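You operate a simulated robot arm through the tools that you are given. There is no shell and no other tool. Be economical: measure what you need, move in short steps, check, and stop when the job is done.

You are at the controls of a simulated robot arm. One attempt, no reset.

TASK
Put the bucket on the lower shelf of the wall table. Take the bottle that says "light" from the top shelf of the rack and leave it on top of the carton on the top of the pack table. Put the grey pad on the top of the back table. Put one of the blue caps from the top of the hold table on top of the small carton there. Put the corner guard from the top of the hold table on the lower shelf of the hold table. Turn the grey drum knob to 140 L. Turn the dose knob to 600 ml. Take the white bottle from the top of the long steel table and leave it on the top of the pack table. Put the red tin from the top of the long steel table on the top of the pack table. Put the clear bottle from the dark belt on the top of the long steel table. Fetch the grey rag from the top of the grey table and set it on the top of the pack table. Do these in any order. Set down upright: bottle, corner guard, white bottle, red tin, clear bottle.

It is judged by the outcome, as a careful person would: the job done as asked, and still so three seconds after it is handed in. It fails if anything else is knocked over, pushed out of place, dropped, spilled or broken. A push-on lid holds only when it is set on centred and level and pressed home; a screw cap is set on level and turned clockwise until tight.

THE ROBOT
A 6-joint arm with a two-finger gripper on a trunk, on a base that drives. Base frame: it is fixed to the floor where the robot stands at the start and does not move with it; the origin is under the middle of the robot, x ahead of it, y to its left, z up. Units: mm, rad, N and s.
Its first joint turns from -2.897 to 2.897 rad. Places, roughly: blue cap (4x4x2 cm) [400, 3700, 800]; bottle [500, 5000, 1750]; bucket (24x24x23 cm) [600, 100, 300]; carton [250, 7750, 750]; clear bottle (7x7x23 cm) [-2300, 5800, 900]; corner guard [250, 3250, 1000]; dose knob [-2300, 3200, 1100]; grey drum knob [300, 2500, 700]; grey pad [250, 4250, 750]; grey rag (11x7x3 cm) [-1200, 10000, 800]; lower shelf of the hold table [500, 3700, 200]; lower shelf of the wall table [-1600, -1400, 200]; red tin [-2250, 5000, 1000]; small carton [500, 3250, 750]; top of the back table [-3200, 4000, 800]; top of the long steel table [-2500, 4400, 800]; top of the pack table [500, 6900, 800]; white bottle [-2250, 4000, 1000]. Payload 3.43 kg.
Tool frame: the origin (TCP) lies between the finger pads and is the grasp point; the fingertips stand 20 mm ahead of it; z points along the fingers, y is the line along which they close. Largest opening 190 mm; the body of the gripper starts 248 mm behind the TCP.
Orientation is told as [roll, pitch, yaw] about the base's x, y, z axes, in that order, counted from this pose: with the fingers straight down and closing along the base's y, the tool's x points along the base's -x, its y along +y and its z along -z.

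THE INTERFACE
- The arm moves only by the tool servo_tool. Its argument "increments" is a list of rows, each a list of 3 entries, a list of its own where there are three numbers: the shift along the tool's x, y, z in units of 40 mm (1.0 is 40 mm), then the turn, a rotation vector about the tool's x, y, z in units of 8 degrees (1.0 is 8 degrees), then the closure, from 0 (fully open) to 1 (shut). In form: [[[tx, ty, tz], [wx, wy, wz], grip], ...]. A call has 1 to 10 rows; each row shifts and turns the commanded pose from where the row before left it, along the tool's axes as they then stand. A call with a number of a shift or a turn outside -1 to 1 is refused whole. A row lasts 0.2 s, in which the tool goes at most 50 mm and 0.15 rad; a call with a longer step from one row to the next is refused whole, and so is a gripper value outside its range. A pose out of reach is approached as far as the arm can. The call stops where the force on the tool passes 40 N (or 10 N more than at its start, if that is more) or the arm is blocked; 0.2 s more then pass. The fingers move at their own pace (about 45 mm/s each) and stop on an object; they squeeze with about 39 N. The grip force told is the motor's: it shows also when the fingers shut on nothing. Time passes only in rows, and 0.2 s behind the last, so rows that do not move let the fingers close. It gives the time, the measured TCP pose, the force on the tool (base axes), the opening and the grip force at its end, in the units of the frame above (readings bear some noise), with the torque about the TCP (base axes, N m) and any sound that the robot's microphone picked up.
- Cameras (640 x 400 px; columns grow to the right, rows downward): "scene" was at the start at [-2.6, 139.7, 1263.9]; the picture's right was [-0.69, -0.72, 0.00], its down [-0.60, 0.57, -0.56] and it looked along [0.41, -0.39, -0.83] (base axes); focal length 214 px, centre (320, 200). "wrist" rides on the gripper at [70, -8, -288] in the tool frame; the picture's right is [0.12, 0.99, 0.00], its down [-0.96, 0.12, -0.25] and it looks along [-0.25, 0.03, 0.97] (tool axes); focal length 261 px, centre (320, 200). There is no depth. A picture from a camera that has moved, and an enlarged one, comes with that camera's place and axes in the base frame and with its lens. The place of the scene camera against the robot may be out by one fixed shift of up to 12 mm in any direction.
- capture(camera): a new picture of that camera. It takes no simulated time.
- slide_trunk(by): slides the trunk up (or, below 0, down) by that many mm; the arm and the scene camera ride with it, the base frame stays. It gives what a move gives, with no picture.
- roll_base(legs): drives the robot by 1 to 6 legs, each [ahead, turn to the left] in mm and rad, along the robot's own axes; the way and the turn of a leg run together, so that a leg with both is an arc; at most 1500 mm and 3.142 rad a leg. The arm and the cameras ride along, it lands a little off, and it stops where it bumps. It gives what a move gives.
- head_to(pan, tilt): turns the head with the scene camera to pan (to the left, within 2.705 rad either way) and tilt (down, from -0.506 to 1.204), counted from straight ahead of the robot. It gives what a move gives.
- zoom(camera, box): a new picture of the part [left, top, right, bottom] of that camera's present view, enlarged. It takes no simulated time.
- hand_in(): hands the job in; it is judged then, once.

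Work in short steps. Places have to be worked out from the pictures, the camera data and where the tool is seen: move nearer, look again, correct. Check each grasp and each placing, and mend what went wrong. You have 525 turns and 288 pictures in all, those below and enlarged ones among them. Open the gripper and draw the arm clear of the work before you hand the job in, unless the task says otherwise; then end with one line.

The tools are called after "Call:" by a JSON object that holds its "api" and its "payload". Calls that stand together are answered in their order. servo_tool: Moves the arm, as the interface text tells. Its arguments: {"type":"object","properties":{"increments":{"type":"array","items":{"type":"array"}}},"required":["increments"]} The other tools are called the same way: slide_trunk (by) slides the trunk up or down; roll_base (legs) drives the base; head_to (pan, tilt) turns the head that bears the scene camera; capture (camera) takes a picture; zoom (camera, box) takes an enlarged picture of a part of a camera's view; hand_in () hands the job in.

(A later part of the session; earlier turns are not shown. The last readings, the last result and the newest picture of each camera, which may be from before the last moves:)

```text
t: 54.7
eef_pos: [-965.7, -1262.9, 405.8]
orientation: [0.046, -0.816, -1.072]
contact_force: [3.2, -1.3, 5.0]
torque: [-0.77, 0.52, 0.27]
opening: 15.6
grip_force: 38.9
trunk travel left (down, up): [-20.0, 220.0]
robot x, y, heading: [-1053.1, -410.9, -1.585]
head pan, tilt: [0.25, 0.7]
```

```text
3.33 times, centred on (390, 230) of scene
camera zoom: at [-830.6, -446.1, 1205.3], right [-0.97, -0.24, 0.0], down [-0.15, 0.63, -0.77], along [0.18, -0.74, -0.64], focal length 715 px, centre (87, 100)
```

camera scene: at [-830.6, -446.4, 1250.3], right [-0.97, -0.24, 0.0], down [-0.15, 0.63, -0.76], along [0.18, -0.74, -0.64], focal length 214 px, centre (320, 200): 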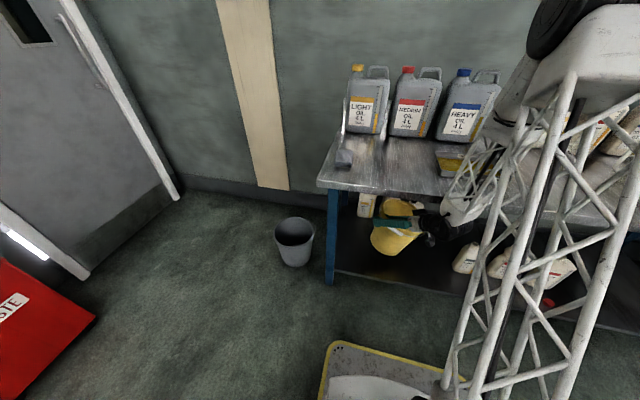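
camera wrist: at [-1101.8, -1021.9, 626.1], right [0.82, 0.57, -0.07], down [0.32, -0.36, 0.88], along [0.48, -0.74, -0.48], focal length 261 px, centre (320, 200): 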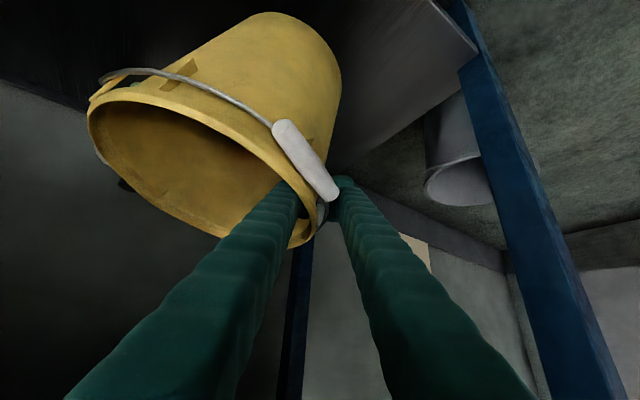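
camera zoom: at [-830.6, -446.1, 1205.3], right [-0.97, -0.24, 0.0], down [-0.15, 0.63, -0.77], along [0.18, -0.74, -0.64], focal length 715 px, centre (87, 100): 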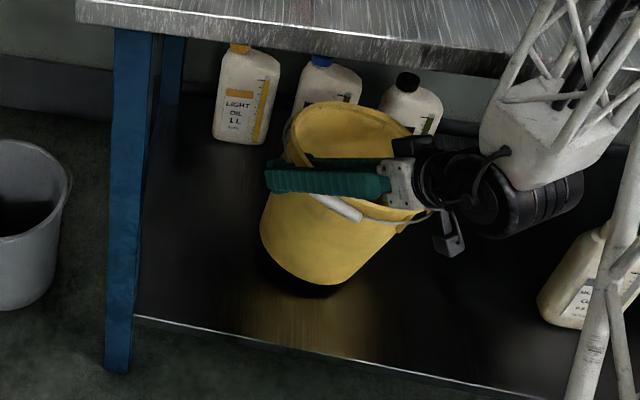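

Contact began near z≈412. I want a better arm pose: raise 30 mm, back the base 150 mm, then extend the arm so I can level the bucket and lower it fully.

Call:
{"api": "slide_trunk", "payload": {"by": 40}}

Call:
{"api": "roll_base", "payload": {"legs": [[-160, 0]]}}

Call:
{"api": "servo_tool", "payload": {"increments": [[[-0.25, -0.2, 0.27], [0.43, 0, -0.457], 1], [[-0.25, -0.2, 0.27], [0.43, 0, -0.457], 1], [[-0.25, -0.2, 0.27], [0.43, 0, -0.457], 1], [[-0.25, -0.2, 0.27], [0, 0, 0], 1], [[-0.25, -0.2, 0.27], [0, 0, 0], 1]]}}

Call:
{"api": "zoom", "payload": {"camera": "scene", "box": [310, 150, 470, 270]}}

```text
t: 55.5
eef_pos: [-966.1, -1263.2, 445.7]
orientation: [0.048, -0.815, -1.073]
contact_force: [-0.5, 0.0, -4.0]
torque: [0.05, -0.24, 0.01]
opening: 15.4
grip_force: 39.1
trunk travel left (down, up): [-60.0, 180.0]
robot x, y, heading: [-1052.0, -411.5, -1.585]
head pan, tilt: [0.25, 0.7]
```

```text
t: 57.0
eef_pos: [-961.6, -1104.4, 446.8]
orientation: [0.048, -0.816, -1.07]
contact_force: [0.2, -0.4, -4.0]
torque: [0.1, -0.23, 0.04]
opening: 15.2
grip_force: 39.1
trunk travel left (down, up): [-60.0, 180.0]
robot x, y, heading: [-1054.2, -252.0, -1.578]
head pan, tilt: [0.25, 0.7]
```

```text
t: 58.1
eef_pos: [-966.1, -1184.3, 474.7]
orientation: [-0.076, -0.789, -0.967]
contact_force: [0.1, -0.1, -4.2]
torque: [0.12, -0.2, -0.01]
opening: 15.4
grip_force: 39.6
out of reach, approached as far as the arm can: row 1, 2, 3
trunk travel left (down, up): [-60.0, 180.0]
robot x, y, heading: [-1053.7, -255.5, -1.577]
head pan, tilt: [0.25, 0.7]
```

```text
3.33 times, centred on (390, 210) of scene
camera zoom: at [-828.8, -288.2, 1245.3], right [-0.97, -0.24, 0.0], down [-0.15, 0.63, -0.76], along [0.18, -0.74, -0.64], focal length 715 px, centre (87, 167)
```

zoom: 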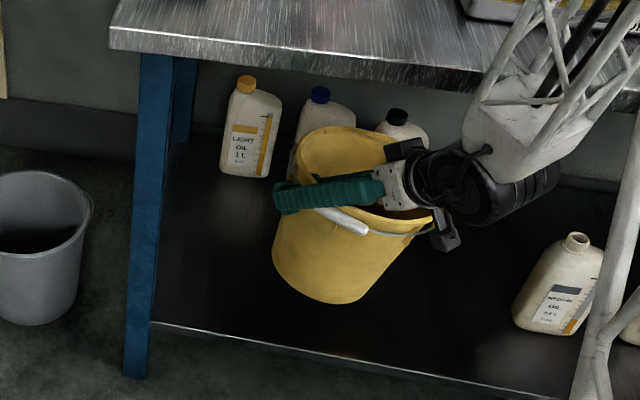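

The bucket is now nearly upright. Shift 40 mm toward the wall, then lower 90 mm in small steps.

Call:
{"api": "servo_tool", "payload": {"increments": [[[-0.29, -0.285, 0.29], [0, 0, 0], 1], [[-0.29, -0.285, 0.29], [0, 0, 0], 1], [[0.27, 0, 0.265], [0, 0, 0], 1], [[0.27, 0, 0.265], [0, 0, 0], 1], [[0.27, 0, 0.265], [0, 0, 0], 1], [[0.27, 0, 0.265], [0, 0, 0], 1], [[0.27, 0, 0.265], [0, 0, 0], 1], [[0.27, 0, 0.265], [0, 0, 0], 1]]}}

Call:
{"api": "zoom", "payload": {"camera": "scene", "box": [310, 150, 470, 270]}}

```text
t: 60.0
eef_pos: [-974.8, -1228.8, 387.6]
orientation: [-0.063, -0.785, -0.973]
contact_force: [2.8, 1.5, 6.8]
torque: [-0.38, 0.88, -0.05]
opening: 16.0
grip_force: 39.6
out of reach, approached as far as the arm can: row 8
trunk travel left (down, up): [-60.0, 180.0]
robot x, y, heading: [-1052.9, -254.0, -1.581]
head pan, tilt: [0.25, 0.7]
```

```text
3.33 times, centred on (390, 210) of scene
camera zoom: at [-828.8, -287.7, 1245.4], right [-0.97, -0.24, 0.0], down [-0.15, 0.63, -0.77], along [0.18, -0.74, -0.64], focal length 715 px, centre (87, 167)
```

zoom: 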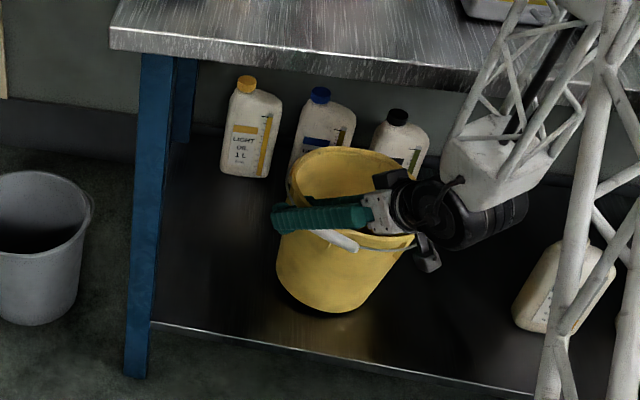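

Partly in contact. Lower with the trunk in 10–15 mm steps.

Call:
{"api": "slide_trunk", "payload": {"by": -15}}

Call:
{"api": "slide_trunk", "payload": {"by": -8}}

Call:
{"api": "zoom", "payload": {"camera": "scene", "box": [310, 150, 470, 270]}}

Call:
{"api": "capture", "payload": {"camera": "wrist"}}

```text
t: 60.6
eef_pos: [-975.4, -1228.8, 373.1]
orientation: [-0.063, -0.786, -0.971]
contact_force: [3.0, -2.8, 10.5]
torque: [-0.39, 1.19, 0.38]
opening: 18.2
grip_force: 39.4
trunk travel left (down, up): [-45.0, 195.0]
robot x, y, heading: [-1055.2, -249.2, -1.581]
head pan, tilt: [0.25, 0.7]
```

```text
t: 61.1
eef_pos: [-974.8, -1229.5, 366.0]
orientation: [-0.062, -0.787, -0.972]
contact_force: [4.1, -6.7, 19.6]
torque: [-0.43, 1.25, 0.56]
opening: 19.0
grip_force: 39.2
trunk travel left (down, up): [-37.0, 203.0]
robot x, y, heading: [-1052.8, -255.0, -1.578]
head pan, tilt: [0.25, 0.7]
```

```text
3.33 times, centred on (390, 210) of scene
camera zoom: at [-828.8, -287.6, 1222.4], right [-0.97, -0.24, 0.0], down [-0.15, 0.63, -0.77], along [0.18, -0.74, -0.64], focal length 715 px, centre (87, 167)
```

zoom: 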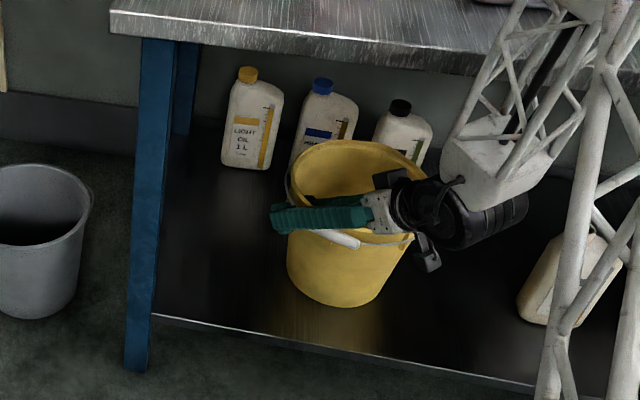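

```text
246 pictures are left
camera wrist: at [-1110.2, -1014.3, 519.1], right [0.8, 0.59, -0.13], down [0.4, -0.35, 0.85], along [0.46, -0.73, -0.51], focal length 261 px, centre (320, 200)
```

wrist: 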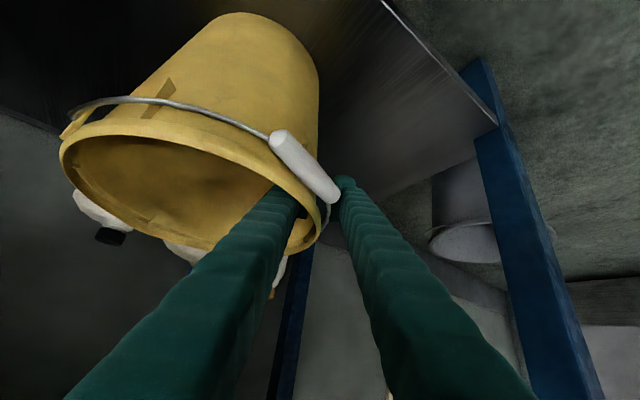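

Force 20 N: the bucket base is flat on the shelf. Open the fingers.

Call:
{"api": "servo_tool", "payload": {"increments": [[[0, 0, 0], [0, 0, 0], 0.85], [[0, 0, 0], [0, 0, 0], 0.75], [[0, 0, 0], [0, 0, 0], 0.65], [[0, 0, 0], [0, 0, 0], 0.55], [[0, 0, 0], [0, 0, 0], 0.5], [[0, 0, 0], [0, 0, 0], 0.5]]}}

Call:
{"api": "capture", "payload": {"camera": "wrist"}}

Call:
{"api": "zoom", "payload": {"camera": "scene", "box": [310, 150, 470, 270]}}

```text
t: 62.5
eef_pos: [-976.1, -1229.0, 366.0]
orientation: [-0.06, -0.787, -0.974]
contact_force: [-0.1, -1.1, 0.4]
torque: [-0.02, 0.0, -0.02]
opening: 95.3
grip_force: 0.1
trunk travel left (down, up): [-37.0, 203.0]
robot x, y, heading: [-1056.6, -250.8, -1.574]
head pan, tilt: [0.25, 0.7]
```

```text
245 pictures are left
camera wrist: at [-1110.3, -1014.0, 518.1], right [0.8, 0.59, -0.13], down [0.4, -0.35, 0.85], along [0.46, -0.73, -0.51], focal length 261 px, centre (320, 200)
```

wrist: 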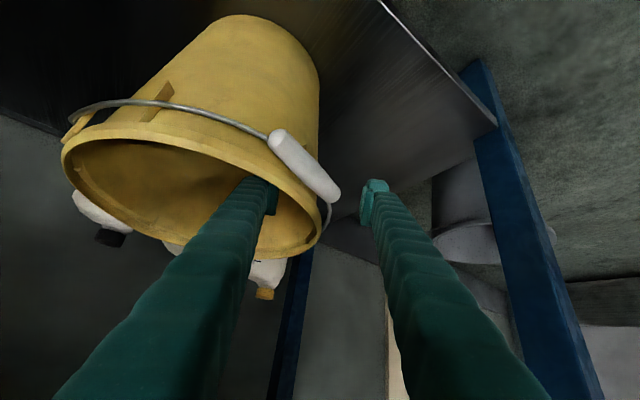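

```text
3.33 times, centred on (390, 210) of scene
camera zoom: at [-828.8, -288.1, 1222.3], right [-0.97, -0.24, 0.0], down [-0.15, 0.63, -0.76], along [0.18, -0.74, -0.64], focal length 715 px, centre (87, 167)
```

zoom: 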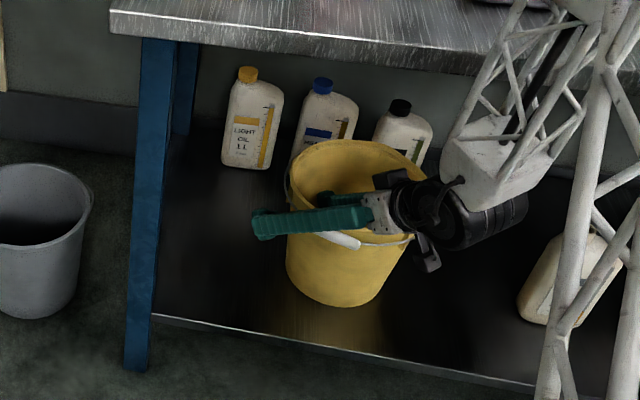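

Bucket stands on the shelf. Retreat: trunk up 40, back along the tool axis 100 mm, then drive the base back.

Call:
{"api": "slide_trunk", "payload": {"by": 40}}

Call:
{"api": "servo_tool", "payload": {"increments": [[[0, 0, -0.8], [0, 0, 0], 0.5], [[0, 0, -0.8], [0, 0, 0], 0.5], [[0, 0, -0.8], [0, 0, 0], 0.5]]}}

Call:
{"api": "capture", "payload": {"camera": "wrist"}}

```text
t: 63.4
eef_pos: [-975.2, -1228.6, 404.5]
orientation: [-0.059, -0.786, -0.974]
contact_force: [-1.0, -0.1, 0.0]
torque: [-0.02, 0.0, 0.01]
opening: 94.9
grip_force: 0.0
trunk travel left (down, up): [-77.0, 163.0]
robot x, y, heading: [-1051.7, -253.2, -1.578]
head pan, tilt: [0.25, 0.7]
```

```text
t: 64.2
eef_pos: [-1007.3, -1170.6, 472.1]
orientation: [-0.062, -0.784, -0.973]
contact_force: [0.8, 0.0, -0.6]
torque: [-0.06, -0.05, -0.01]
opening: 95.2
grip_force: 0.1
trunk travel left (down, up): [-77.0, 163.0]
robot x, y, heading: [-1054.2, -252.5, -1.583]
head pan, tilt: [0.25, 0.7]
```

```text
243 pictures are left
camera wrist: at [-1142.5, -955.6, 624.8], right [0.8, 0.59, -0.13], down [0.4, -0.35, 0.85], along [0.46, -0.73, -0.51], focal length 261 px, centre (320, 200)
```

wrist: 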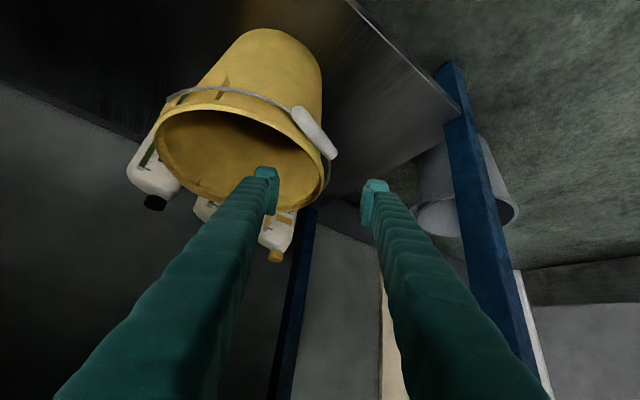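

Clear of the bucket. Back the base 75 mm, then withdraw along the tool axis up and out.

Call:
{"api": "roll_base", "payload": {"legs": [[-70, 0]]}}

Call:
{"api": "servo_tool", "payload": {"increments": [[[0, 0, -0.8], [0, 0, 0], 0.5], [[0, 0, -0.8], [0, 0, 0], 0.5], [[0, 0, -0.8], [0, 0, 0], 0.5], [[0, 0, -0.8], [0, 0, 0], 0.5], [[0, 0, -0.8], [0, 0, 0], 0.5], [[0, 0, -0.8], [0, 0, 0], 0.5], [[-0.5, 0, -0.5], [0, 0, 0], 0.5], [[-0.5, 0, -0.5], [0, 0, 0], 0.5], [[-0.5, 0, -0.5], [0, 0, 0], 0.5], [[-0.5, 0, -0.5], [0, 0, 0], 0.5]]}}

Call:
{"api": "capture", "payload": {"camera": "scene"}}

```text
t: 65.2
eef_pos: [-1006.8, -1096.9, 471.7]
orientation: [-0.061, -0.784, -0.973]
contact_force: [-0.6, -0.4, -0.7]
torque: [0.02, -0.04, -0.02]
opening: 95.1
grip_force: 0.1
trunk travel left (down, up): [-77.0, 163.0]
robot x, y, heading: [-1050.4, -182.5, -1.579]
head pan, tilt: [0.25, 0.7]
```

```text
t: 67.4
eef_pos: [-1068.8, -974.4, 720.4]
orientation: [-0.06, -0.783, -0.972]
contact_force: [1.3, -0.1, -0.3]
torque: [-0.01, -0.02, 0.07]
opening: 95.0
grip_force: 0.1
trunk travel left (down, up): [-77.0, 163.0]
robot x, y, heading: [-1055.6, -183.1, -1.578]
head pan, tilt: [0.25, 0.7]
```

```text
242 pictures are left
camera scene: at [-828.4, -215.2, 1262.2], right [-0.97, -0.24, 0.0], down [-0.15, 0.63, -0.76], along [0.18, -0.74, -0.64], focal length 214 px, centre (320, 200)
```

scene: 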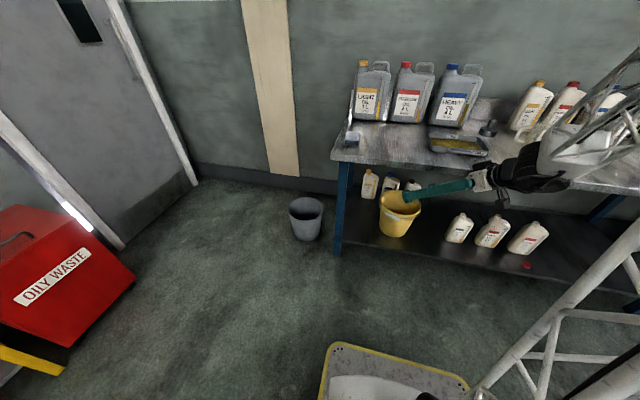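

Bucket done. Now drive out of the aisle: forward 70, turn left to heading 0, ahead 400, turn left to +90°.

Call:
{"api": "roll_base", "payload": {"legs": [[70, 0], [0, 1.578], [400, 0], [0, 1.571], [1200, 0]]}}

Call:
{"api": "servo_tool", "payload": {"increments": [[[-0.6, 0, -0.6], [0, 0.8, 0], 0.0], [[-0.6, 0, -0.6], [0, 0.8, 0], 0.0], [[-0.6, 0, -0.6], [0, 0.8, 0], 0.0], [[-0.6, 0, -0.6], [0, 0.8, 0], 0.0], [[-0.6, 0, -0.6], [0, 0.8, 0], 0.0], [[0, 0, 0], [0, 0.8, 0], 0.0], [[0, 0, 0], [0, 0.8, 0], 0.0]]}}

Call:
{"api": "head_to", "payload": {"pan": -0.5, "tilt": 0.35}}

Call:
{"api": "capture", "payload": {"camera": "scene"}}

```text
t: 84.3
eef_pos: [-529.4, 1773.3, 720.8]
orientation: [-0.062, -0.786, 2.109]
contact_force: [1.1, 0.2, 0.0]
torque: [0.04, -0.01, -0.02]
opening: 95.0
grip_force: 0.2
trunk travel left (down, up): [-77.0, 163.0]
robot x, y, heading: [-595.9, 979.1, 1.503]
head pan, tilt: [0.25, 0.7]
```

```text
t: 85.9
eef_pos: [-551.3, 1799.2, 882.7]
orientation: [-0.044, -0.003, 2.067]
contact_force: [0.9, 0.1, 1.0]
torque: [0.14, 0.09, 0.02]
opening: 189.9
grip_force: 0.0
trunk travel left (down, up): [-77.0, 163.0]
robot x, y, heading: [-590.3, 982.4, 1.499]
head pan, tilt: [0.25, 0.7]
```

```text
t: 87.0
eef_pos: [-551.7, 1800.1, 883.0]
orientation: [-0.044, -0.005, 2.067]
contact_force: [-0.4, 0.4, 0.6]
torque: [-0.02, 0.0, -0.01]
opening: 190.1
grip_force: 0.0
trunk travel left (down, up): [-77.0, 163.0]
robot x, y, heading: [-590.8, 980.4, 1.5]
head pan, tilt: [-0.499, 0.351]
```

```text
241 pictures are left
camera scene: at [-739.4, 1003.4, 1293.6], right [0.84, -0.54, 0.0], down [-0.18, -0.29, -0.94], along [0.5, 0.79, -0.34], focal length 214 px, centre (320, 200)
```

scene: 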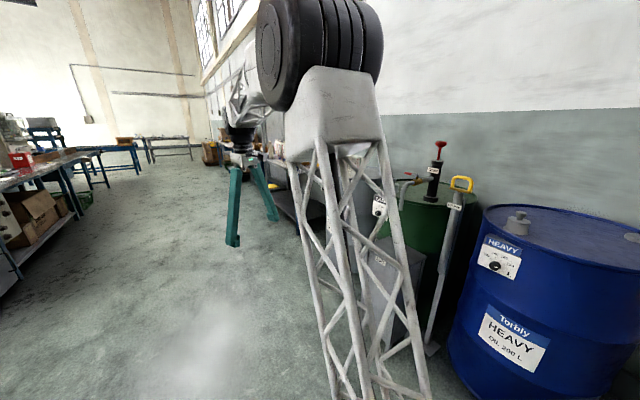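

Drive ahead 900 mm and look right for the grey drum.

Call:
{"api": "roll_base", "payload": {"legs": [[900, 0.07]]}}

Call:
{"api": "head_to", "payload": {"pan": -1.0, "tilt": 0.4}}

Call:
{"api": "capture", "payload": {"camera": "scene"}}

```text
t: 91.9
eef_pos: [-596.8, 2737.1, 882.8]
orientation: [-0.043, -0.002, 2.152]
contact_force: [-0.2, -0.5, -0.5]
torque: [-0.01, 0.0, -0.01]
opening: 189.8
grip_force: 0.0
trunk travel left (down, up): [-77.0, 163.0]
robot x, y, heading: [-567.2, 1922.3, 1.586]
head pan, tilt: [-0.499, 0.351]
```

```text
t: 92.8
eef_pos: [-596.3, 2737.6, 882.5]
orientation: [-0.043, -0.005, 2.149]
contact_force: [-0.5, 0.2, 0.0]
torque: [0.02, 0.0, 0.0]
opening: 189.9
grip_force: 0.0
trunk travel left (down, up): [-77.0, 163.0]
robot x, y, heading: [-571.8, 1921.2, 1.596]
head pan, tilt: [-1.0, 0.4]
```

```text
240 pictures are left
camera scene: at [-683.7, 1895.6, 1289.1], right [0.56, -0.83, 0.0], down [-0.32, -0.22, -0.92], along [0.77, 0.51, -0.39], focal length 214 px, centre (320, 200)
```

scene: 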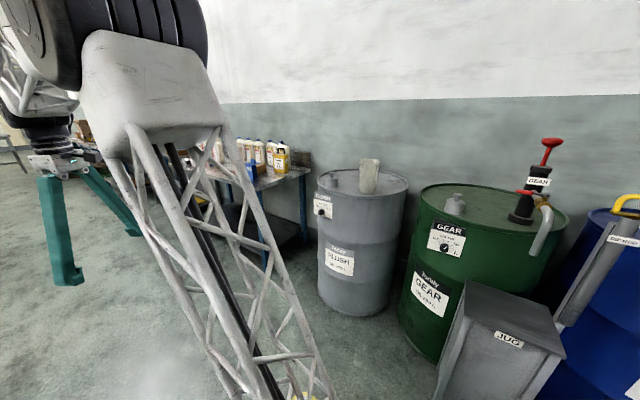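

Grey (FLUSH) drum found with its knob plate. Zoom in on the dial.

Call:
{"api": "zoom", "payload": {"camera": "scene", "box": [300, 180, 360, 230]}}

Call:
{"api": "zoom", "payload": {"camera": "scene", "box": [250, 120, 420, 320]}}

```text
8.00 times, centred on (330, 205) of scene
camera zoom: at [-683.7, 1895.6, 1289.1], right [0.56, -0.83, 0.0], down [-0.32, -0.22, -0.92], along [0.77, 0.51, -0.39], focal length 1716 px, centre (240, 160)
```

zoom: 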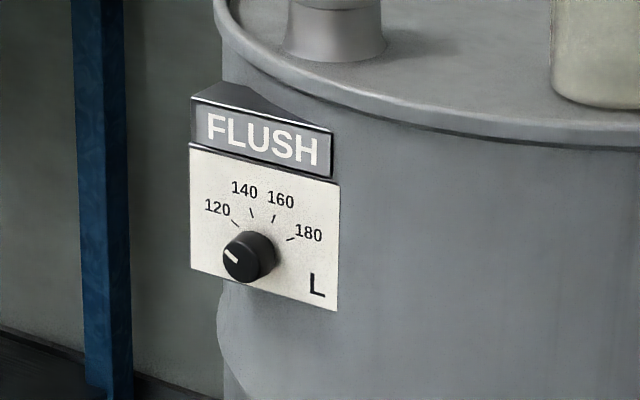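

```text
2.00 times, centred on (335, 220) of scene
camera zoom: at [-683.7, 1895.6, 1289.1], right [0.56, -0.83, 0.0], down [-0.32, -0.22, -0.92], along [0.77, 0.51, -0.39], focal length 429 px, centre (290, 160)
```

zoom: 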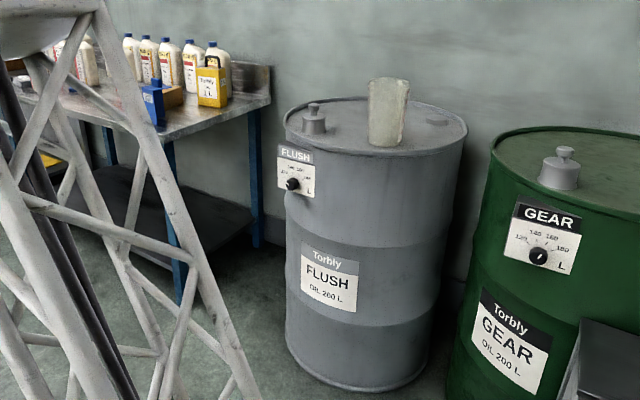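

Knob ≈ (300, 2540, 712), facing −x, now pointing below 120. I'll drive to about (−860, 2540) and face it (heading 0).

Call:
{"api": "roll_base", "payload": {"legs": [[0, 0.41], [680, 0], [0, -2.0]]}}

Call:
{"api": "head_to", "payload": {"pan": 0.0, "tilt": 0.45}}

Call:
{"api": "capture", "payload": {"camera": "scene"}}

```text
t: 102.8
eef_pos: [-26.8, 2527.9, 882.5]
orientation: [-0.042, -0.006, 0.559]
contact_force: [0.2, 0.4, -0.1]
torque: [-0.02, -0.02, 0.0]
opening: 190.4
grip_force: 0.0
trunk travel left (down, up): [-77.0, 163.0]
robot x, y, heading: [-850.1, 2516.9, -0.007]
head pan, tilt: [-1.0, 0.4]
```

```text
t: 104.1
eef_pos: [-26.2, 2529.0, 882.7]
orientation: [-0.042, -0.005, 0.559]
contact_force: [0.6, 0.3, -0.4]
torque: [0.01, 0.01, -0.02]
opening: 189.9
grip_force: 0.1
trunk travel left (down, up): [-77.0, 163.0]
robot x, y, heading: [-843.1, 2517.1, -0.0]
head pan, tilt: [0.0, 0.45]
```

```text
237 pictures are left
camera scene: at [-808.3, 2706.8, 1284.5], right [-0.01, -1.0, 0.0], down [-0.44, 0.0, -0.9], along [0.9, -0.01, -0.44], focal length 214 px, centre (320, 200)
```

scene: 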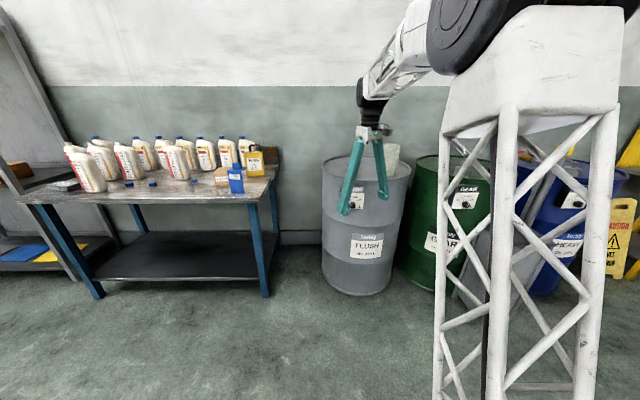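

Call:
{"api": "zoom", "payload": {"camera": "scene", "box": [310, 140, 430, 240]}}

Call:
{"api": "zoom", "payload": {"camera": "scene", "box": [10, 120, 290, 300]}}

```text
4.00 times, centred on (370, 190) of scene
camera zoom: at [-808.3, 2706.8, 1284.5], right [-0.01, -1.0, 0.0], down [-0.44, 0.0, -0.9], along [0.9, -0.01, -0.44], focal length 858 px, centre (120, 240)
```

zoom: 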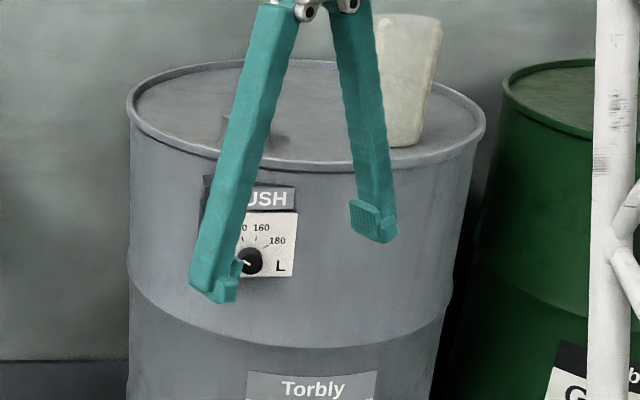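

```text
2.22 times, centred on (150, 210) of scene
camera zoom: at [-808.3, 2706.8, 1284.5], right [-0.01, -1.0, 0.0], down [-0.44, 0.0, -0.9], along [0.9, -0.01, -0.44], focal length 477 px, centre (698, 178)
```

zoom: 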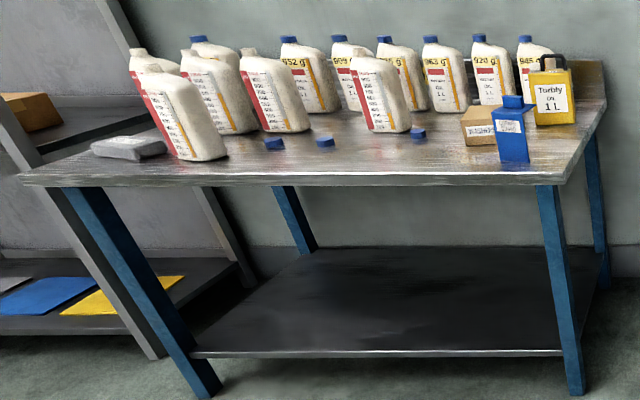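

Knob located ≈ (258, 2513, 733), plate facing −x. Turn the tool level and forward while extending to a standoff.

Call:
{"api": "servo_tool", "payload": {"increments": [[[0, 0, 0], [0, 0, 1], 0.6], [[0, 0, 0], [0, 0, 1], 0.6], [[0, 0, 0], [0, 0, 1], 0.6], [[0, 0, 0], [0, 0, 1], 0.6], [[0, 0, 0], [0, -1, 0], 0.6], [[0, 0, 0.2], [0, -1, 0], 0.6], [[0, 0, 0.3], [0, -1, 0], 0.6], [[0, 0, 0.4], [0, -1, 0], 0.6], [[0, 0, 0.5], [0, -1, 0], 0.6], [[0, 0, 0.5], [0, -1, 0], 0.6]]}}

Call:
{"api": "servo_tool", "payload": {"increments": [[[0, 0, 0.3], [0, -1, 0], 0.6], [[0, 0, 0.3], [0, -1, 0], 0.6], [[0, 0, 0.3], [0, -1, 0], 0.6], [[0, 0, 0.3], [0, -1, 0], 0.6], [[0, 0, 0.3], [0, -1, 0], 0.6], [[0, 0, 0], [0, -0.25, 0], 0.6]]}}

```text
t: 106.3
eef_pos: [3.5, 2521.2, 824.5]
orientation: [-0.058, -0.803, 0.026]
contact_force: [0.2, -0.1, 0.4]
torque: [0.04, 0.05, 0.04]
opening: 76.2
grip_force: 0.0
out of reach, approached as far as the arm can: row 10
trunk travel left (down, up): [-77.0, 163.0]
robot x, y, heading: [-847.8, 2516.0, -0.003]
head pan, tilt: [0.0, 0.45]
```

```text
t: 107.7
eef_pos: [32.6, 2535.7, 794.7]
orientation: [-0.064, -1.259, 0.078]
contact_force: [-1.2, -0.1, -0.2]
torque: [0.03, 0.03, -0.04]
opening: 75.9
grip_force: 0.0
out of reach, approached as far as the arm can: row 1, 2, 3, 6
trunk travel left (down, up): [-77.0, 163.0]
robot x, y, heading: [-846.9, 2515.6, -0.007]
head pan, tilt: [0.0, 0.45]
```

Extend forward more and finish the tilt.

Call:
{"api": "servo_tool", "payload": {"increments": [[[0, 0, 0.6], [0, 0, 0], 0.6], [[0, 0, 0.6], [0, -0.7, 0], 0.6], [[0, 0, 0.6], [0, -0.7, 0], 0.6], [[0, 0, 0], [0, -0.5, 0], 0.6]]}}

Call:
{"api": "capture", "payload": {"camera": "wrist"}}

```text
t: 108.7
eef_pos: [103.0, 2537.9, 773.9]
orientation: [-0.454, -1.528, 0.468]
contact_force: [-0.2, -0.4, 1.4]
torque: [-0.02, 0.18, -0.02]
opening: 76.0
grip_force: 0.1
trunk travel left (down, up): [-77.0, 163.0]
robot x, y, heading: [-848.2, 2521.1, -0.007]
head pan, tilt: [0.0, 0.45]
```

```text
234 pictures are left
camera wrist: at [-187.0, 2523.2, 714.2], right [-0.02, 0.99, -0.14], down [-0.21, 0.13, 0.97], along [0.98, 0.05, 0.21], focal length 261 px, centre (320, 200)
```

wrist: 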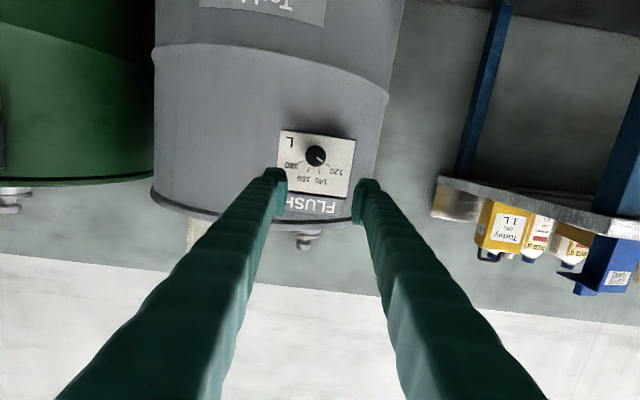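

Tool is level, pointing +x; knob seen at ≈ (258, 2527, 734). Align and move to 75 mm short, then zoom.

Call:
{"api": "servo_tool", "payload": {"increments": [[[0.46, -0.14, 0.95], [0, 0, 0], 0.6], [[0.46, -0.14, 0.95], [0, 0, 0], 0.6], [[0, 0, 0], [0, 0, 0], 0.6]]}}

Call:
{"api": "zoom", "payload": {"camera": "wrist", "box": [240, 60, 400, 220]}}

```text
t: 109.5
eef_pos: [176.5, 2527.5, 732.8]
orientation: [-0.429, -1.524, 0.447]
contact_force: [1.0, 0.1, 0.3]
torque: [0.02, 0.04, 0.02]
opening: 75.6
grip_force: 0.2
trunk travel left (down, up): [-77.0, 163.0]
robot x, y, heading: [-846.0, 2518.8, -0.005]
head pan, tilt: [0.0, 0.45]
```

```text
2.50 times, centred on (320, 140) of wrist
camera zoom: at [-113.7, 2512.7, 675.2], right [-0.02, 0.99, -0.14], down [-0.21, 0.13, 0.97], along [0.98, 0.05, 0.2], focal length 652 px, centre (320, 350)
```

zoom: 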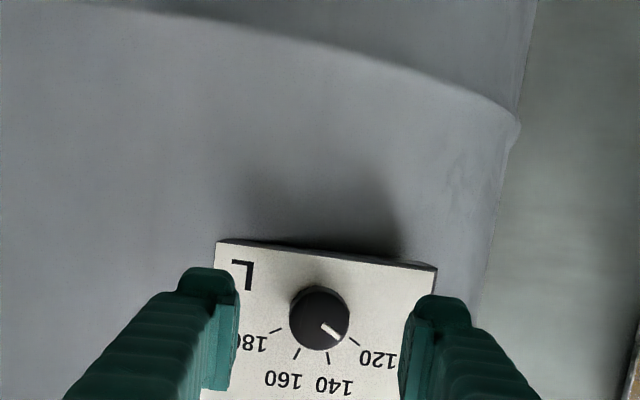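

Pointer reads 120; need clockwise ≈45°. Advance 52 mm and check clearance to the plate.

Call:
{"api": "servo_tool", "payload": {"increments": [[[-0.04, 0.0, 0.65], [0, 0, 0], 0.65], [[-0.04, 0.0, 0.65], [0, 0, 0], 0.65], [[0, 0, 0], [0, 0, 0], 0.65]]}}

Call:
{"api": "zoom", "payload": {"camera": "wrist", "box": [240, 80, 400, 240]}}

Call:
{"api": "zoom", "payload": {"camera": "scene", "box": [310, 150, 400, 230]}}

```text
t: 110.3
eef_pos: [231.2, 2524.7, 733.6]
orientation: [-0.423, -1.525, 0.438]
contact_force: [-0.1, 0.1, -0.4]
torque: [0.02, -0.02, 0.02]
opening: 66.6
grip_force: 0.0
trunk travel left (down, up): [-77.0, 163.0]
robot x, y, heading: [-849.0, 2514.7, -0.004]
head pan, tilt: [0.0, 0.45]
```

```text
2.50 times, centred on (320, 160) of wrist
camera zoom: at [-60.3, 2510.5, 675.0], right [-0.02, 0.99, -0.14], down [-0.21, 0.13, 0.97], along [0.98, 0.05, 0.2], focal length 652 px, centre (320, 300)
```

zoom: 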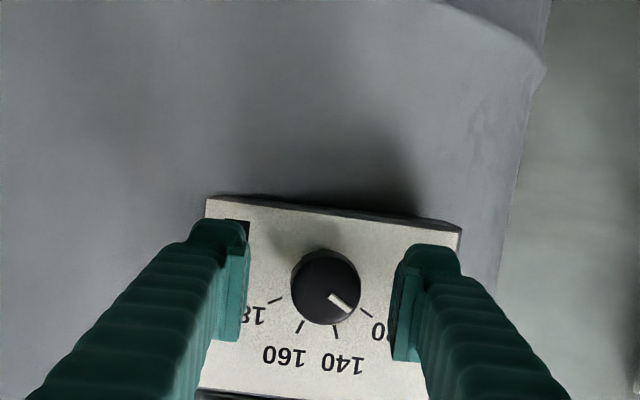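

```text
5.00 times, centred on (355, 190) of scene
camera zoom: at [-808.3, 2706.9, 1284.5], right [0.0, -1.0, 0.0], down [-0.44, 0.0, -0.9], along [0.9, 0.0, -0.44], focal length 1072 px, centre (145, 250)
```

zoom: 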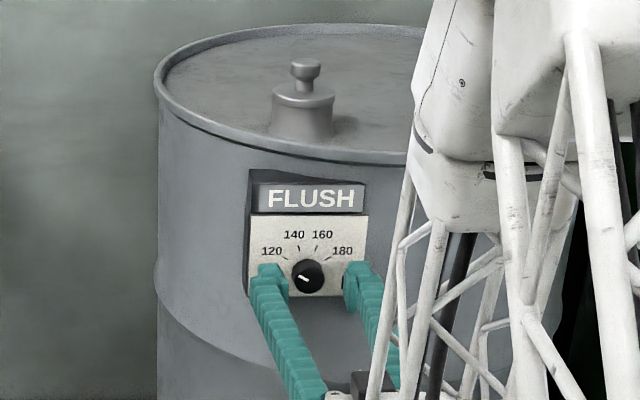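

Nearly there. Shift 2 mm to centre, advance 6 mm more, and close on the knob.

Call:
{"api": "servo_tool", "payload": {"increments": [[[0, 0.06, 0.15], [0, 0, 0], 0.65], [[0, 0, 0], [0, 0, 0], 0.8], [[0, 0, 0], [0, 0, 0], 1], [[0, 0, 0], [0, 0, 0], 1], [[0, 0, 0], [0, 0, 0], 1], [[0, 0, 0], [0, 0, 0], 1]]}}

Call:
{"api": "zoom", "payload": {"camera": "wrist", "box": [240, 80, 400, 240]}}

```text
t: 111.3
eef_pos: [226.2, 2527.3, 733.2]
orientation: [-0.38, -1.521, 0.398]
contact_force: [-102.1, -2.5, 8.2]
torque: [0.0, -0.84, -0.11]
opening: 20.5
grip_force: 18.9
trunk travel left (down, up): [-77.0, 163.0]
robot x, y, heading: [-845.0, 2520.2, -0.002]
head pan, tilt: [0.0, 0.45]
stopped in row 4: the force on the tool passed its limit at 49 N (the readings are from after the stop); the commanded pose is now the measured one
```

```text
2.50 times, centred on (320, 160) of wrist
camera zoom: at [-63.4, 2513.8, 675.5], right [-0.02, 0.99, -0.14], down [-0.2, 0.13, 0.97], along [0.98, 0.05, 0.2], focal length 652 px, centre (320, 300)
```

zoom: 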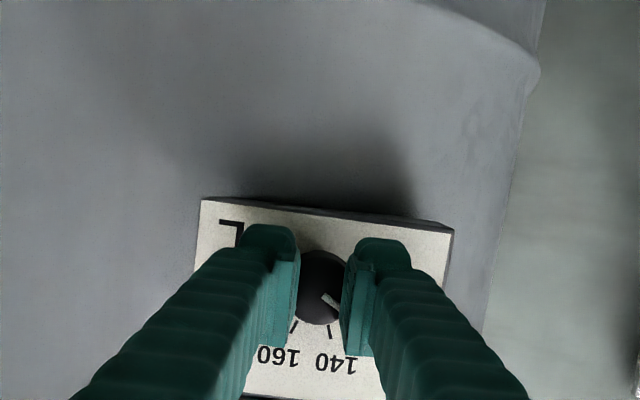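

The tips pressed hard on something while closing (102 N back-force). Open a little, back off 10 mm, and check.

Call:
{"api": "servo_tool", "payload": {"increments": [[[0, 0, -0.1], [0, 0, 0], 0.7], [[0, 0, -0.1], [0, 0, 0], 0.65], [[0, 0, -0.05], [0, 0, 0], 0.65], [[0, 0, 0], [0, 0, 0], 0.65]]}}

Call:
{"api": "zoom", "payload": {"camera": "wrist", "box": [240, 80, 400, 240]}}

Call:
{"api": "zoom", "payload": {"camera": "scene", "box": [310, 150, 400, 230]}}

```text
t: 112.3
eef_pos: [223.6, 2529.7, 734.9]
orientation: [-0.41, -1.522, 0.428]
contact_force: [1.1, -0.3, 0.0]
torque: [0.04, -0.01, -0.07]
opening: 66.3
grip_force: 0.1
trunk travel left (down, up): [-77.0, 163.0]
robot x, y, heading: [-845.5, 2520.9, -0.011]
head pan, tilt: [0.0, 0.45]
```

```text
2.50 times, centred on (320, 160) of wrist
camera zoom: at [-66.7, 2515.1, 675.1], right [-0.02, 0.99, -0.14], down [-0.21, 0.13, 0.97], along [0.98, 0.05, 0.2], focal length 652 px, centre (320, 300)
```

zoom: 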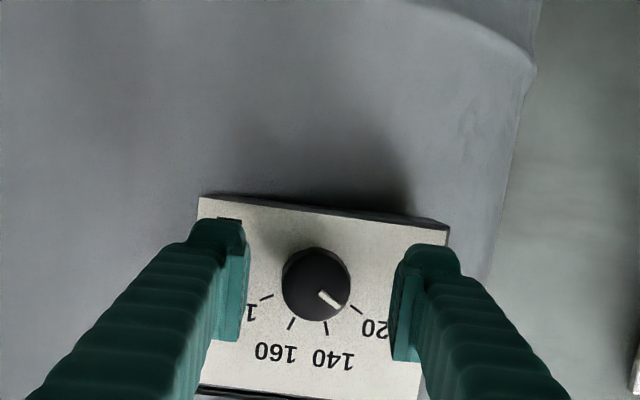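

```text
5.00 times, centred on (355, 190) of scene
camera zoom: at [-807.9, 2706.9, 1284.5], right [-0.01, -1.0, 0.0], down [-0.44, 0.0, -0.9], along [0.9, -0.01, -0.44], focal length 1072 px, centre (145, 250)
```

zoom: 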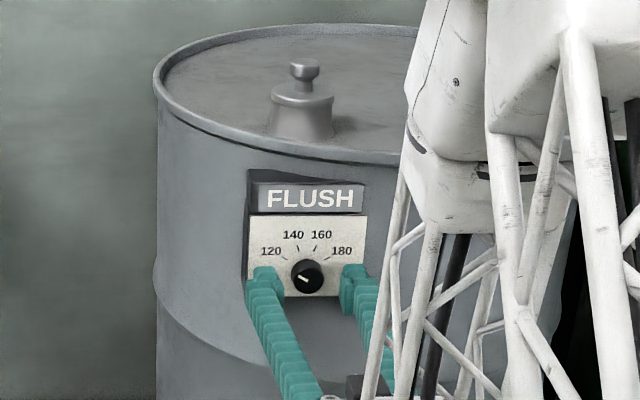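

The tips were just in front of the knob rather than around it; the plate is farther (≈ x 290+). Advance 24 mm slowly with the fingers open.

Call:
{"api": "servo_tool", "payload": {"increments": [[[-0.02, 0, 0.12], [0, 0, 0], 0.65], [[0, 0, 0.12], [0, 0, 0], 0.65], [[0, 0, 0.12], [0, 0, 0], 0.65], [[-0.02, 0, 0.12], [0, 0, 0], 0.65], [[0, 0, 0.12], [0, 0, 0], 0.65]]}}

Call:
{"api": "zoom", "payload": {"camera": "wrist", "box": [240, 80, 400, 240]}}

```text
t: 113.5
eef_pos: [246.3, 2528.0, 732.2]
orientation: [-0.402, -1.523, 0.415]
contact_force: [-0.8, 0.4, -0.6]
torque: [0.02, -0.03, 0.01]
opening: 66.6
grip_force: 0.0
trunk travel left (down, up): [-77.0, 163.0]
robot x, y, heading: [-846.3, 2520.2, -0.009]
head pan, tilt: [0.0, 0.45]
```

```text
2.50 times, centred on (320, 160) of wrist
camera zoom: at [-44.6, 2514.6, 674.8], right [-0.02, 0.99, -0.14], down [-0.21, 0.13, 0.97], along [0.98, 0.05, 0.2], focal length 652 px, centre (320, 300)
```

zoom: 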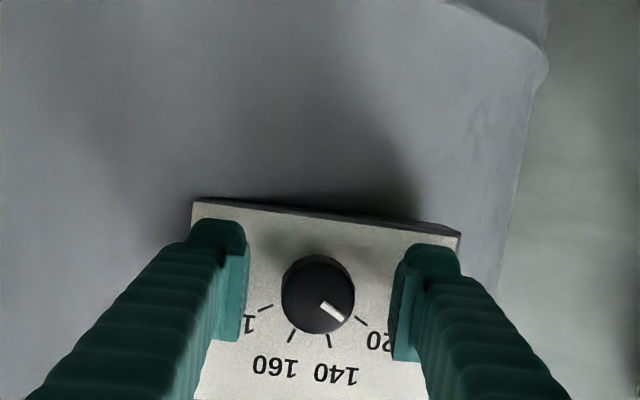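

No contact. Knob centred between the fingers; close here.

Call:
{"api": "servo_tool", "payload": {"increments": [[[0, 0, 0], [0, 0, 0], 0.75], [[0, 0, 0], [0, 0, 0], 0.85], [[0, 0, 0], [0, 0, 0], 0.95], [[0, 0, 0], [0, 0, 0], 1], [[0, 0, 0], [0, 0, 0], 1]]}}

Call:
{"api": "zoom", "payload": {"camera": "wrist", "box": [240, 80, 400, 240]}}

```text
t: 114.7
eef_pos: [245.8, 2528.8, 733.7]
orientation: [-0.398, -1.522, 0.415]
contact_force: [2.2, -3.4, 0.1]
torque: [0.01, 0.0, -0.04]
opening: 34.6
grip_force: 44.8
trunk travel left (down, up): [-77.0, 163.0]
robot x, y, heading: [-846.0, 2517.6, -0.001]
head pan, tilt: [0.0, 0.45]
```

```text
2.50 times, centred on (320, 160) of wrist
camera zoom: at [-44.4, 2514.1, 674.8], right [-0.02, 0.99, -0.14], down [-0.21, 0.13, 0.97], along [0.98, 0.05, 0.2], focal length 652 px, centre (320, 300)
```

zoom: 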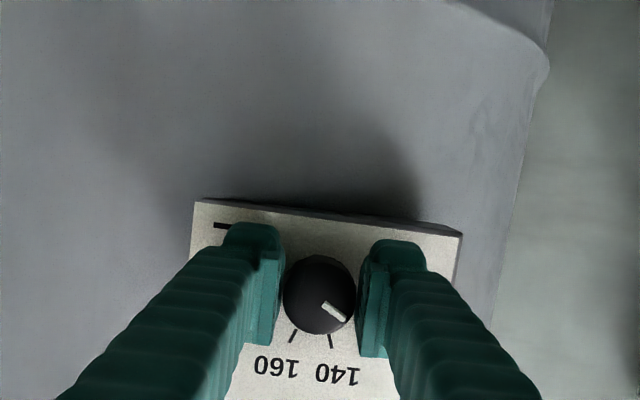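

Gripped (34.6 mm). Rotate clockwise about the tool axis by ~41°.

Call:
{"api": "servo_tool", "payload": {"increments": [[[0, 0, 0], [0, 0, 0.9], 1], [[0, 0, 0], [0, 0, 0.9], 1], [[0, 0, 0], [0, 0, 0.9], 1], [[0, 0, 0], [0, 0, 0.9], 1], [[0, 0, 0], [0, 0, 0.9], 1], [[0, 0, 0], [0, 0, 0.6], 1], [[0, 0, 0], [0, 0, 0], 1]]}}

Call:
{"api": "zoom", "payload": {"camera": "wrist", "box": [240, 80, 400, 240]}}

Call:
{"api": "zoom", "payload": {"camera": "scene", "box": [320, 170, 370, 210]}}

```text
t: 116.3
eef_pos: [246.1, 2528.5, 734.5]
orientation: [1.498, -0.875, -1.5]
contact_force: [-21.9, 3.4, -3.8]
torque: [0.03, -0.07, 0.02]
opening: 34.5
grip_force: 45.1
trunk travel left (down, up): [-77.0, 163.0]
robot x, y, heading: [-848.9, 2515.5, -0.007]
head pan, tilt: [0.0, 0.45]
```

```text
2.50 times, centred on (320, 160) of wrist
camera zoom: at [-44.4, 2563.7, 686.2], right [0.01, 0.84, 0.54], down [-0.2, -0.53, 0.82], along [0.98, -0.12, 0.16], focal length 652 px, centre (320, 300)
```

zoom: 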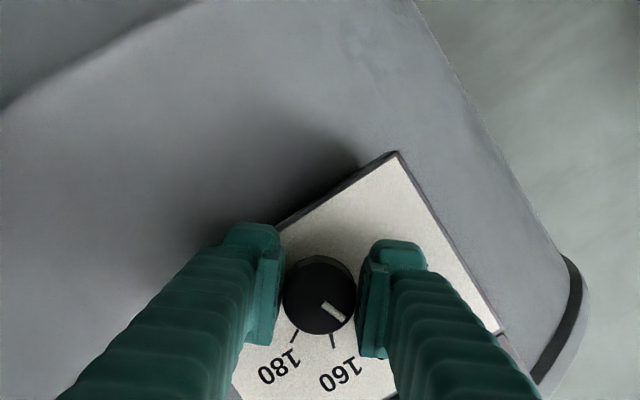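

```text
10.00 times, centred on (345, 190) of scene
camera zoom: at [-809.2, 2707.0, 1284.4], right [0.0, -1.0, 0.0], down [-0.43, 0.0, -0.9], along [0.9, 0.0, -0.44], focal length 2145 px, centre (70, 300)
```

zoom: 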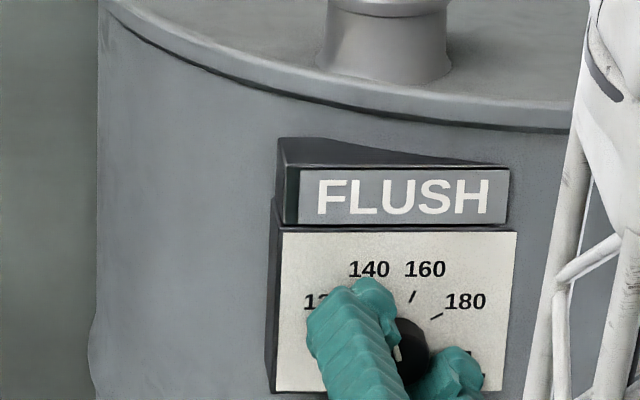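

Knob turned along with the gripper by one tick spacing. Open and back off to verify.

Call:
{"api": "servo_tool", "payload": {"increments": [[[0, 0, 0], [0, 0, 0], 0.85], [[0, 0, 0], [0, 0, 0], 0.7], [[0, 0, 0], [0, 0, 0], 0.6], [[0, 0, -0.5], [0, 0, 0], 0.6], [[0, 0, -0.9], [0, 0, 0], 0.3], [[0, 0, -0.9], [0, 0, 0], 0.1], [[0, 0, -0.9], [0, 0, 0], 0.0]]}}

Call:
{"api": "zoom", "payload": {"camera": "wrist", "box": [240, 80, 400, 240]}}

Call:
{"api": "zoom", "payload": {"camera": "scene", "box": [320, 170, 370, 210]}}

```text
t: 117.9
eef_pos: [119.1, 2524.6, 739.0]
orientation: [1.5, -0.876, -1.498]
contact_force: [0.1, 0.2, 0.5]
torque: [-0.04, -0.02, 0.04]
opening: 144.4
grip_force: 0.1
trunk travel left (down, up): [-77.0, 163.0]
robot x, y, heading: [-848.6, 2514.4, -0.001]
head pan, tilt: [0.0, 0.45]
```

```text
2.50 times, centred on (320, 160) of wrist
camera zoom: at [-172.7, 2558.1, 690.8], right [0.01, 0.84, 0.54], down [-0.2, -0.53, 0.82], along [0.98, -0.12, 0.16], focal length 652 px, centre (320, 300)
```

zoom: 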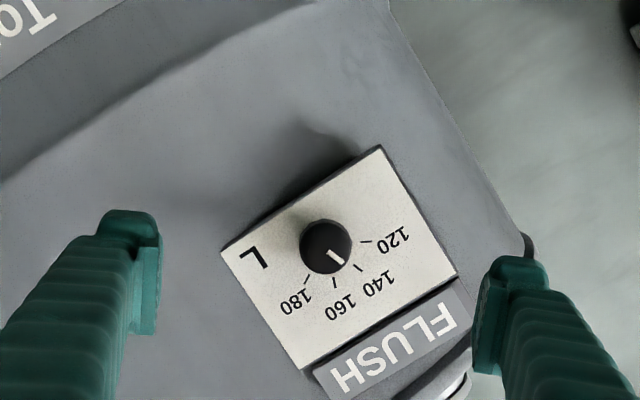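

```text
10.00 times, centred on (345, 190) of scene
camera zoom: at [-808.5, 2706.9, 1284.4], right [0.0, -1.0, 0.0], down [-0.44, 0.0, -0.9], along [0.9, 0.0, -0.44], focal length 2145 px, centre (70, 300)
```

zoom: 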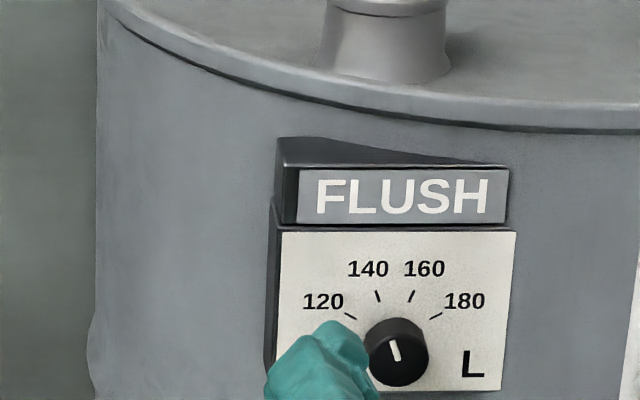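

Pointer is parallel to the 140 tick: knob done. Now turn the tool back to vertical and raise it.

Call:
{"api": "servo_tool", "payload": {"increments": [[[0, 0, -0.5], [0, 0, -1], 0], [[0, 0, -0.5], [0, 0, -1], 0], [[0, 0, 0], [0, 0, -1], 0], [[0, 0, 0], [0, 0, -1], 0], [[0, 0, 0], [0, 0, -1], 0], [[-0.7, 0, 0], [0, 1, 0], 0], [[-0.7, 0, 0], [0, 1, 0], 0], [[-0.7, 0, 0], [0, 1, 0], 0], [[-0.7, 0, -0.3], [0, 1, 0], 0], [[-0.7, 0, -0.3], [0, 1, 0], 0]]}}

Call:
{"api": "servo_tool", "payload": {"increments": [[[-0.6, 0, -0.3], [0, 1, 0], 0], [[-0.4, 0, -0.5], [0, 1, 0], 0], [[-0.4, 0, -0.5], [0, 1, 0], 0], [[0, 0, -0.5], [0, 1, 0], 0], [[0, 0, -0.5], [0, 1, 0], 0], [[0, 0, -0.5], [0, 1, 0], 0], [[0, 0, -0.5], [0, 0, 0], 0]]}}

```text
t: 120.1
eef_pos: [123.6, 2525.7, 889.2]
orientation: [-0.008, -0.828, 0.022]
contact_force: [-0.9, -1.3, -0.8]
torque: [0.01, -0.03, -0.01]
opening: 190.1
grip_force: 0.1
out of reach, approached as far as the arm can: row 1, 2
trunk travel left (down, up): [-77.0, 163.0]
robot x, y, heading: [-846.6, 2520.6, -0.007]
head pan, tilt: [0.0, 0.45]
```

```text
t: 121.7
eef_pos: [120.9, 2525.9, 1037.8]
orientation: [-0.005, 0.012, 0.018]
contact_force: [0.7, 1.3, -1.1]
torque: [0.03, 0.12, -0.01]
opening: 190.2
grip_force: 0.0
trunk travel left (down, up): [-77.0, 163.0]
robot x, y, heading: [-841.8, 2517.3, -0.006]
head pan, tilt: [0.0, 0.45]
```

Raise trunk, drive to about (−400, 3450), facing the hold table.

Call:
{"api": "slide_trunk", "payload": {"by": 160}}

Call:
{"api": "roll_base", "payload": {"legs": [[0, 1.176], [1013, 0], [0, -1.17]]}}

Call:
{"api": "head_to", "payload": {"pan": -0.1, "tilt": 0.7}}

Call:
{"api": "capture", "payload": {"camera": "scene"}}

Call:
{"api": "capture", "payload": {"camera": "wrist"}}

```text
t: 123.5
eef_pos: [121.0, 2526.7, 1198.6]
orientation: [-0.005, 0.011, 0.018]
contact_force: [0.3, -0.3, 0.6]
torque: [0.01, 0.02, -0.01]
opening: 190.1
grip_force: 0.1
trunk travel left (down, up): [-237.0, 3.0]
robot x, y, heading: [-847.2, 2516.6, -0.008]
head pan, tilt: [0.0, 0.45]
```

```text
t: 135.0
eef_pos: [474.1, 3552.7, 1198.9]
orientation: [-0.004, 0.011, 0.091]
contact_force: [-0.7, 0.4, -0.4]
torque: [-0.03, 0.01, 0.0]
opening: 190.0
grip_force: 0.1
trunk travel left (down, up): [-237.0, 3.0]
robot x, y, heading: [-493.4, 3470.8, 0.066]
head pan, tilt: [0.0, 0.45]
```

```text
t: 135.8
eef_pos: [474.9, 3553.5, 1199.0]
orientation: [-0.005, 0.009, 0.09]
contact_force: [0.8, -0.7, -0.2]
torque: [-0.01, 0.0, -0.01]
opening: 190.0
grip_force: 0.0
trunk travel left (down, up): [-237.0, 3.0]
robot x, y, heading: [-492.9, 3479.0, 0.068]
head pan, tilt: [-0.099, 0.7]
```

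```text
221 pictures are left
camera scene: at [-472.8, 3655.7, 1422.3], right [-0.03, -1.0, 0.0], down [-0.64, 0.02, -0.77], along [0.76, -0.02, -0.64], focal length 214 px, centre (320, 200)
```

scene: 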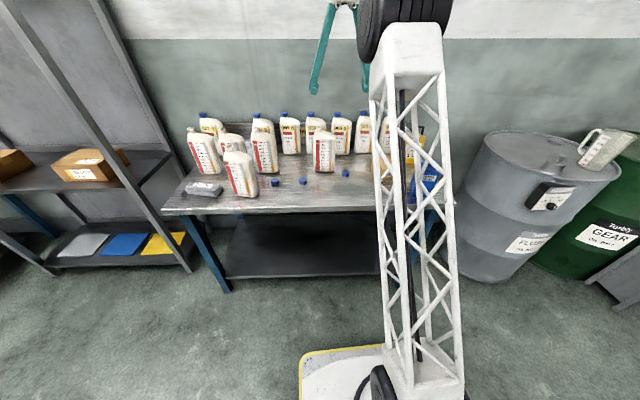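

```text
220 pictures are left
camera wrist: at [408.1, 3541.2, 1486.3], right [-0.21, 0.98, 0.0], down [0.95, 0.2, 0.24], along [0.23, 0.05, -0.97], focal length 261 px, centre (320, 200)
```

wrist: 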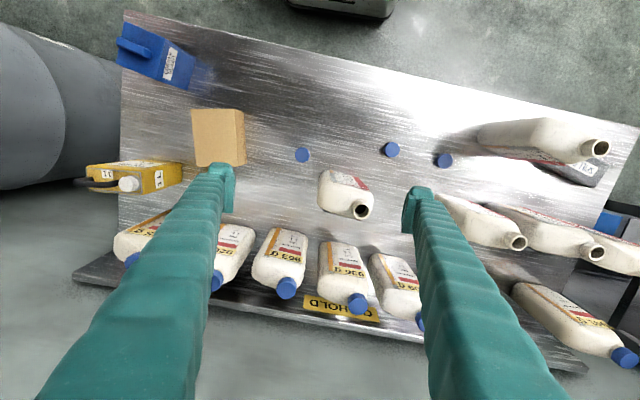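

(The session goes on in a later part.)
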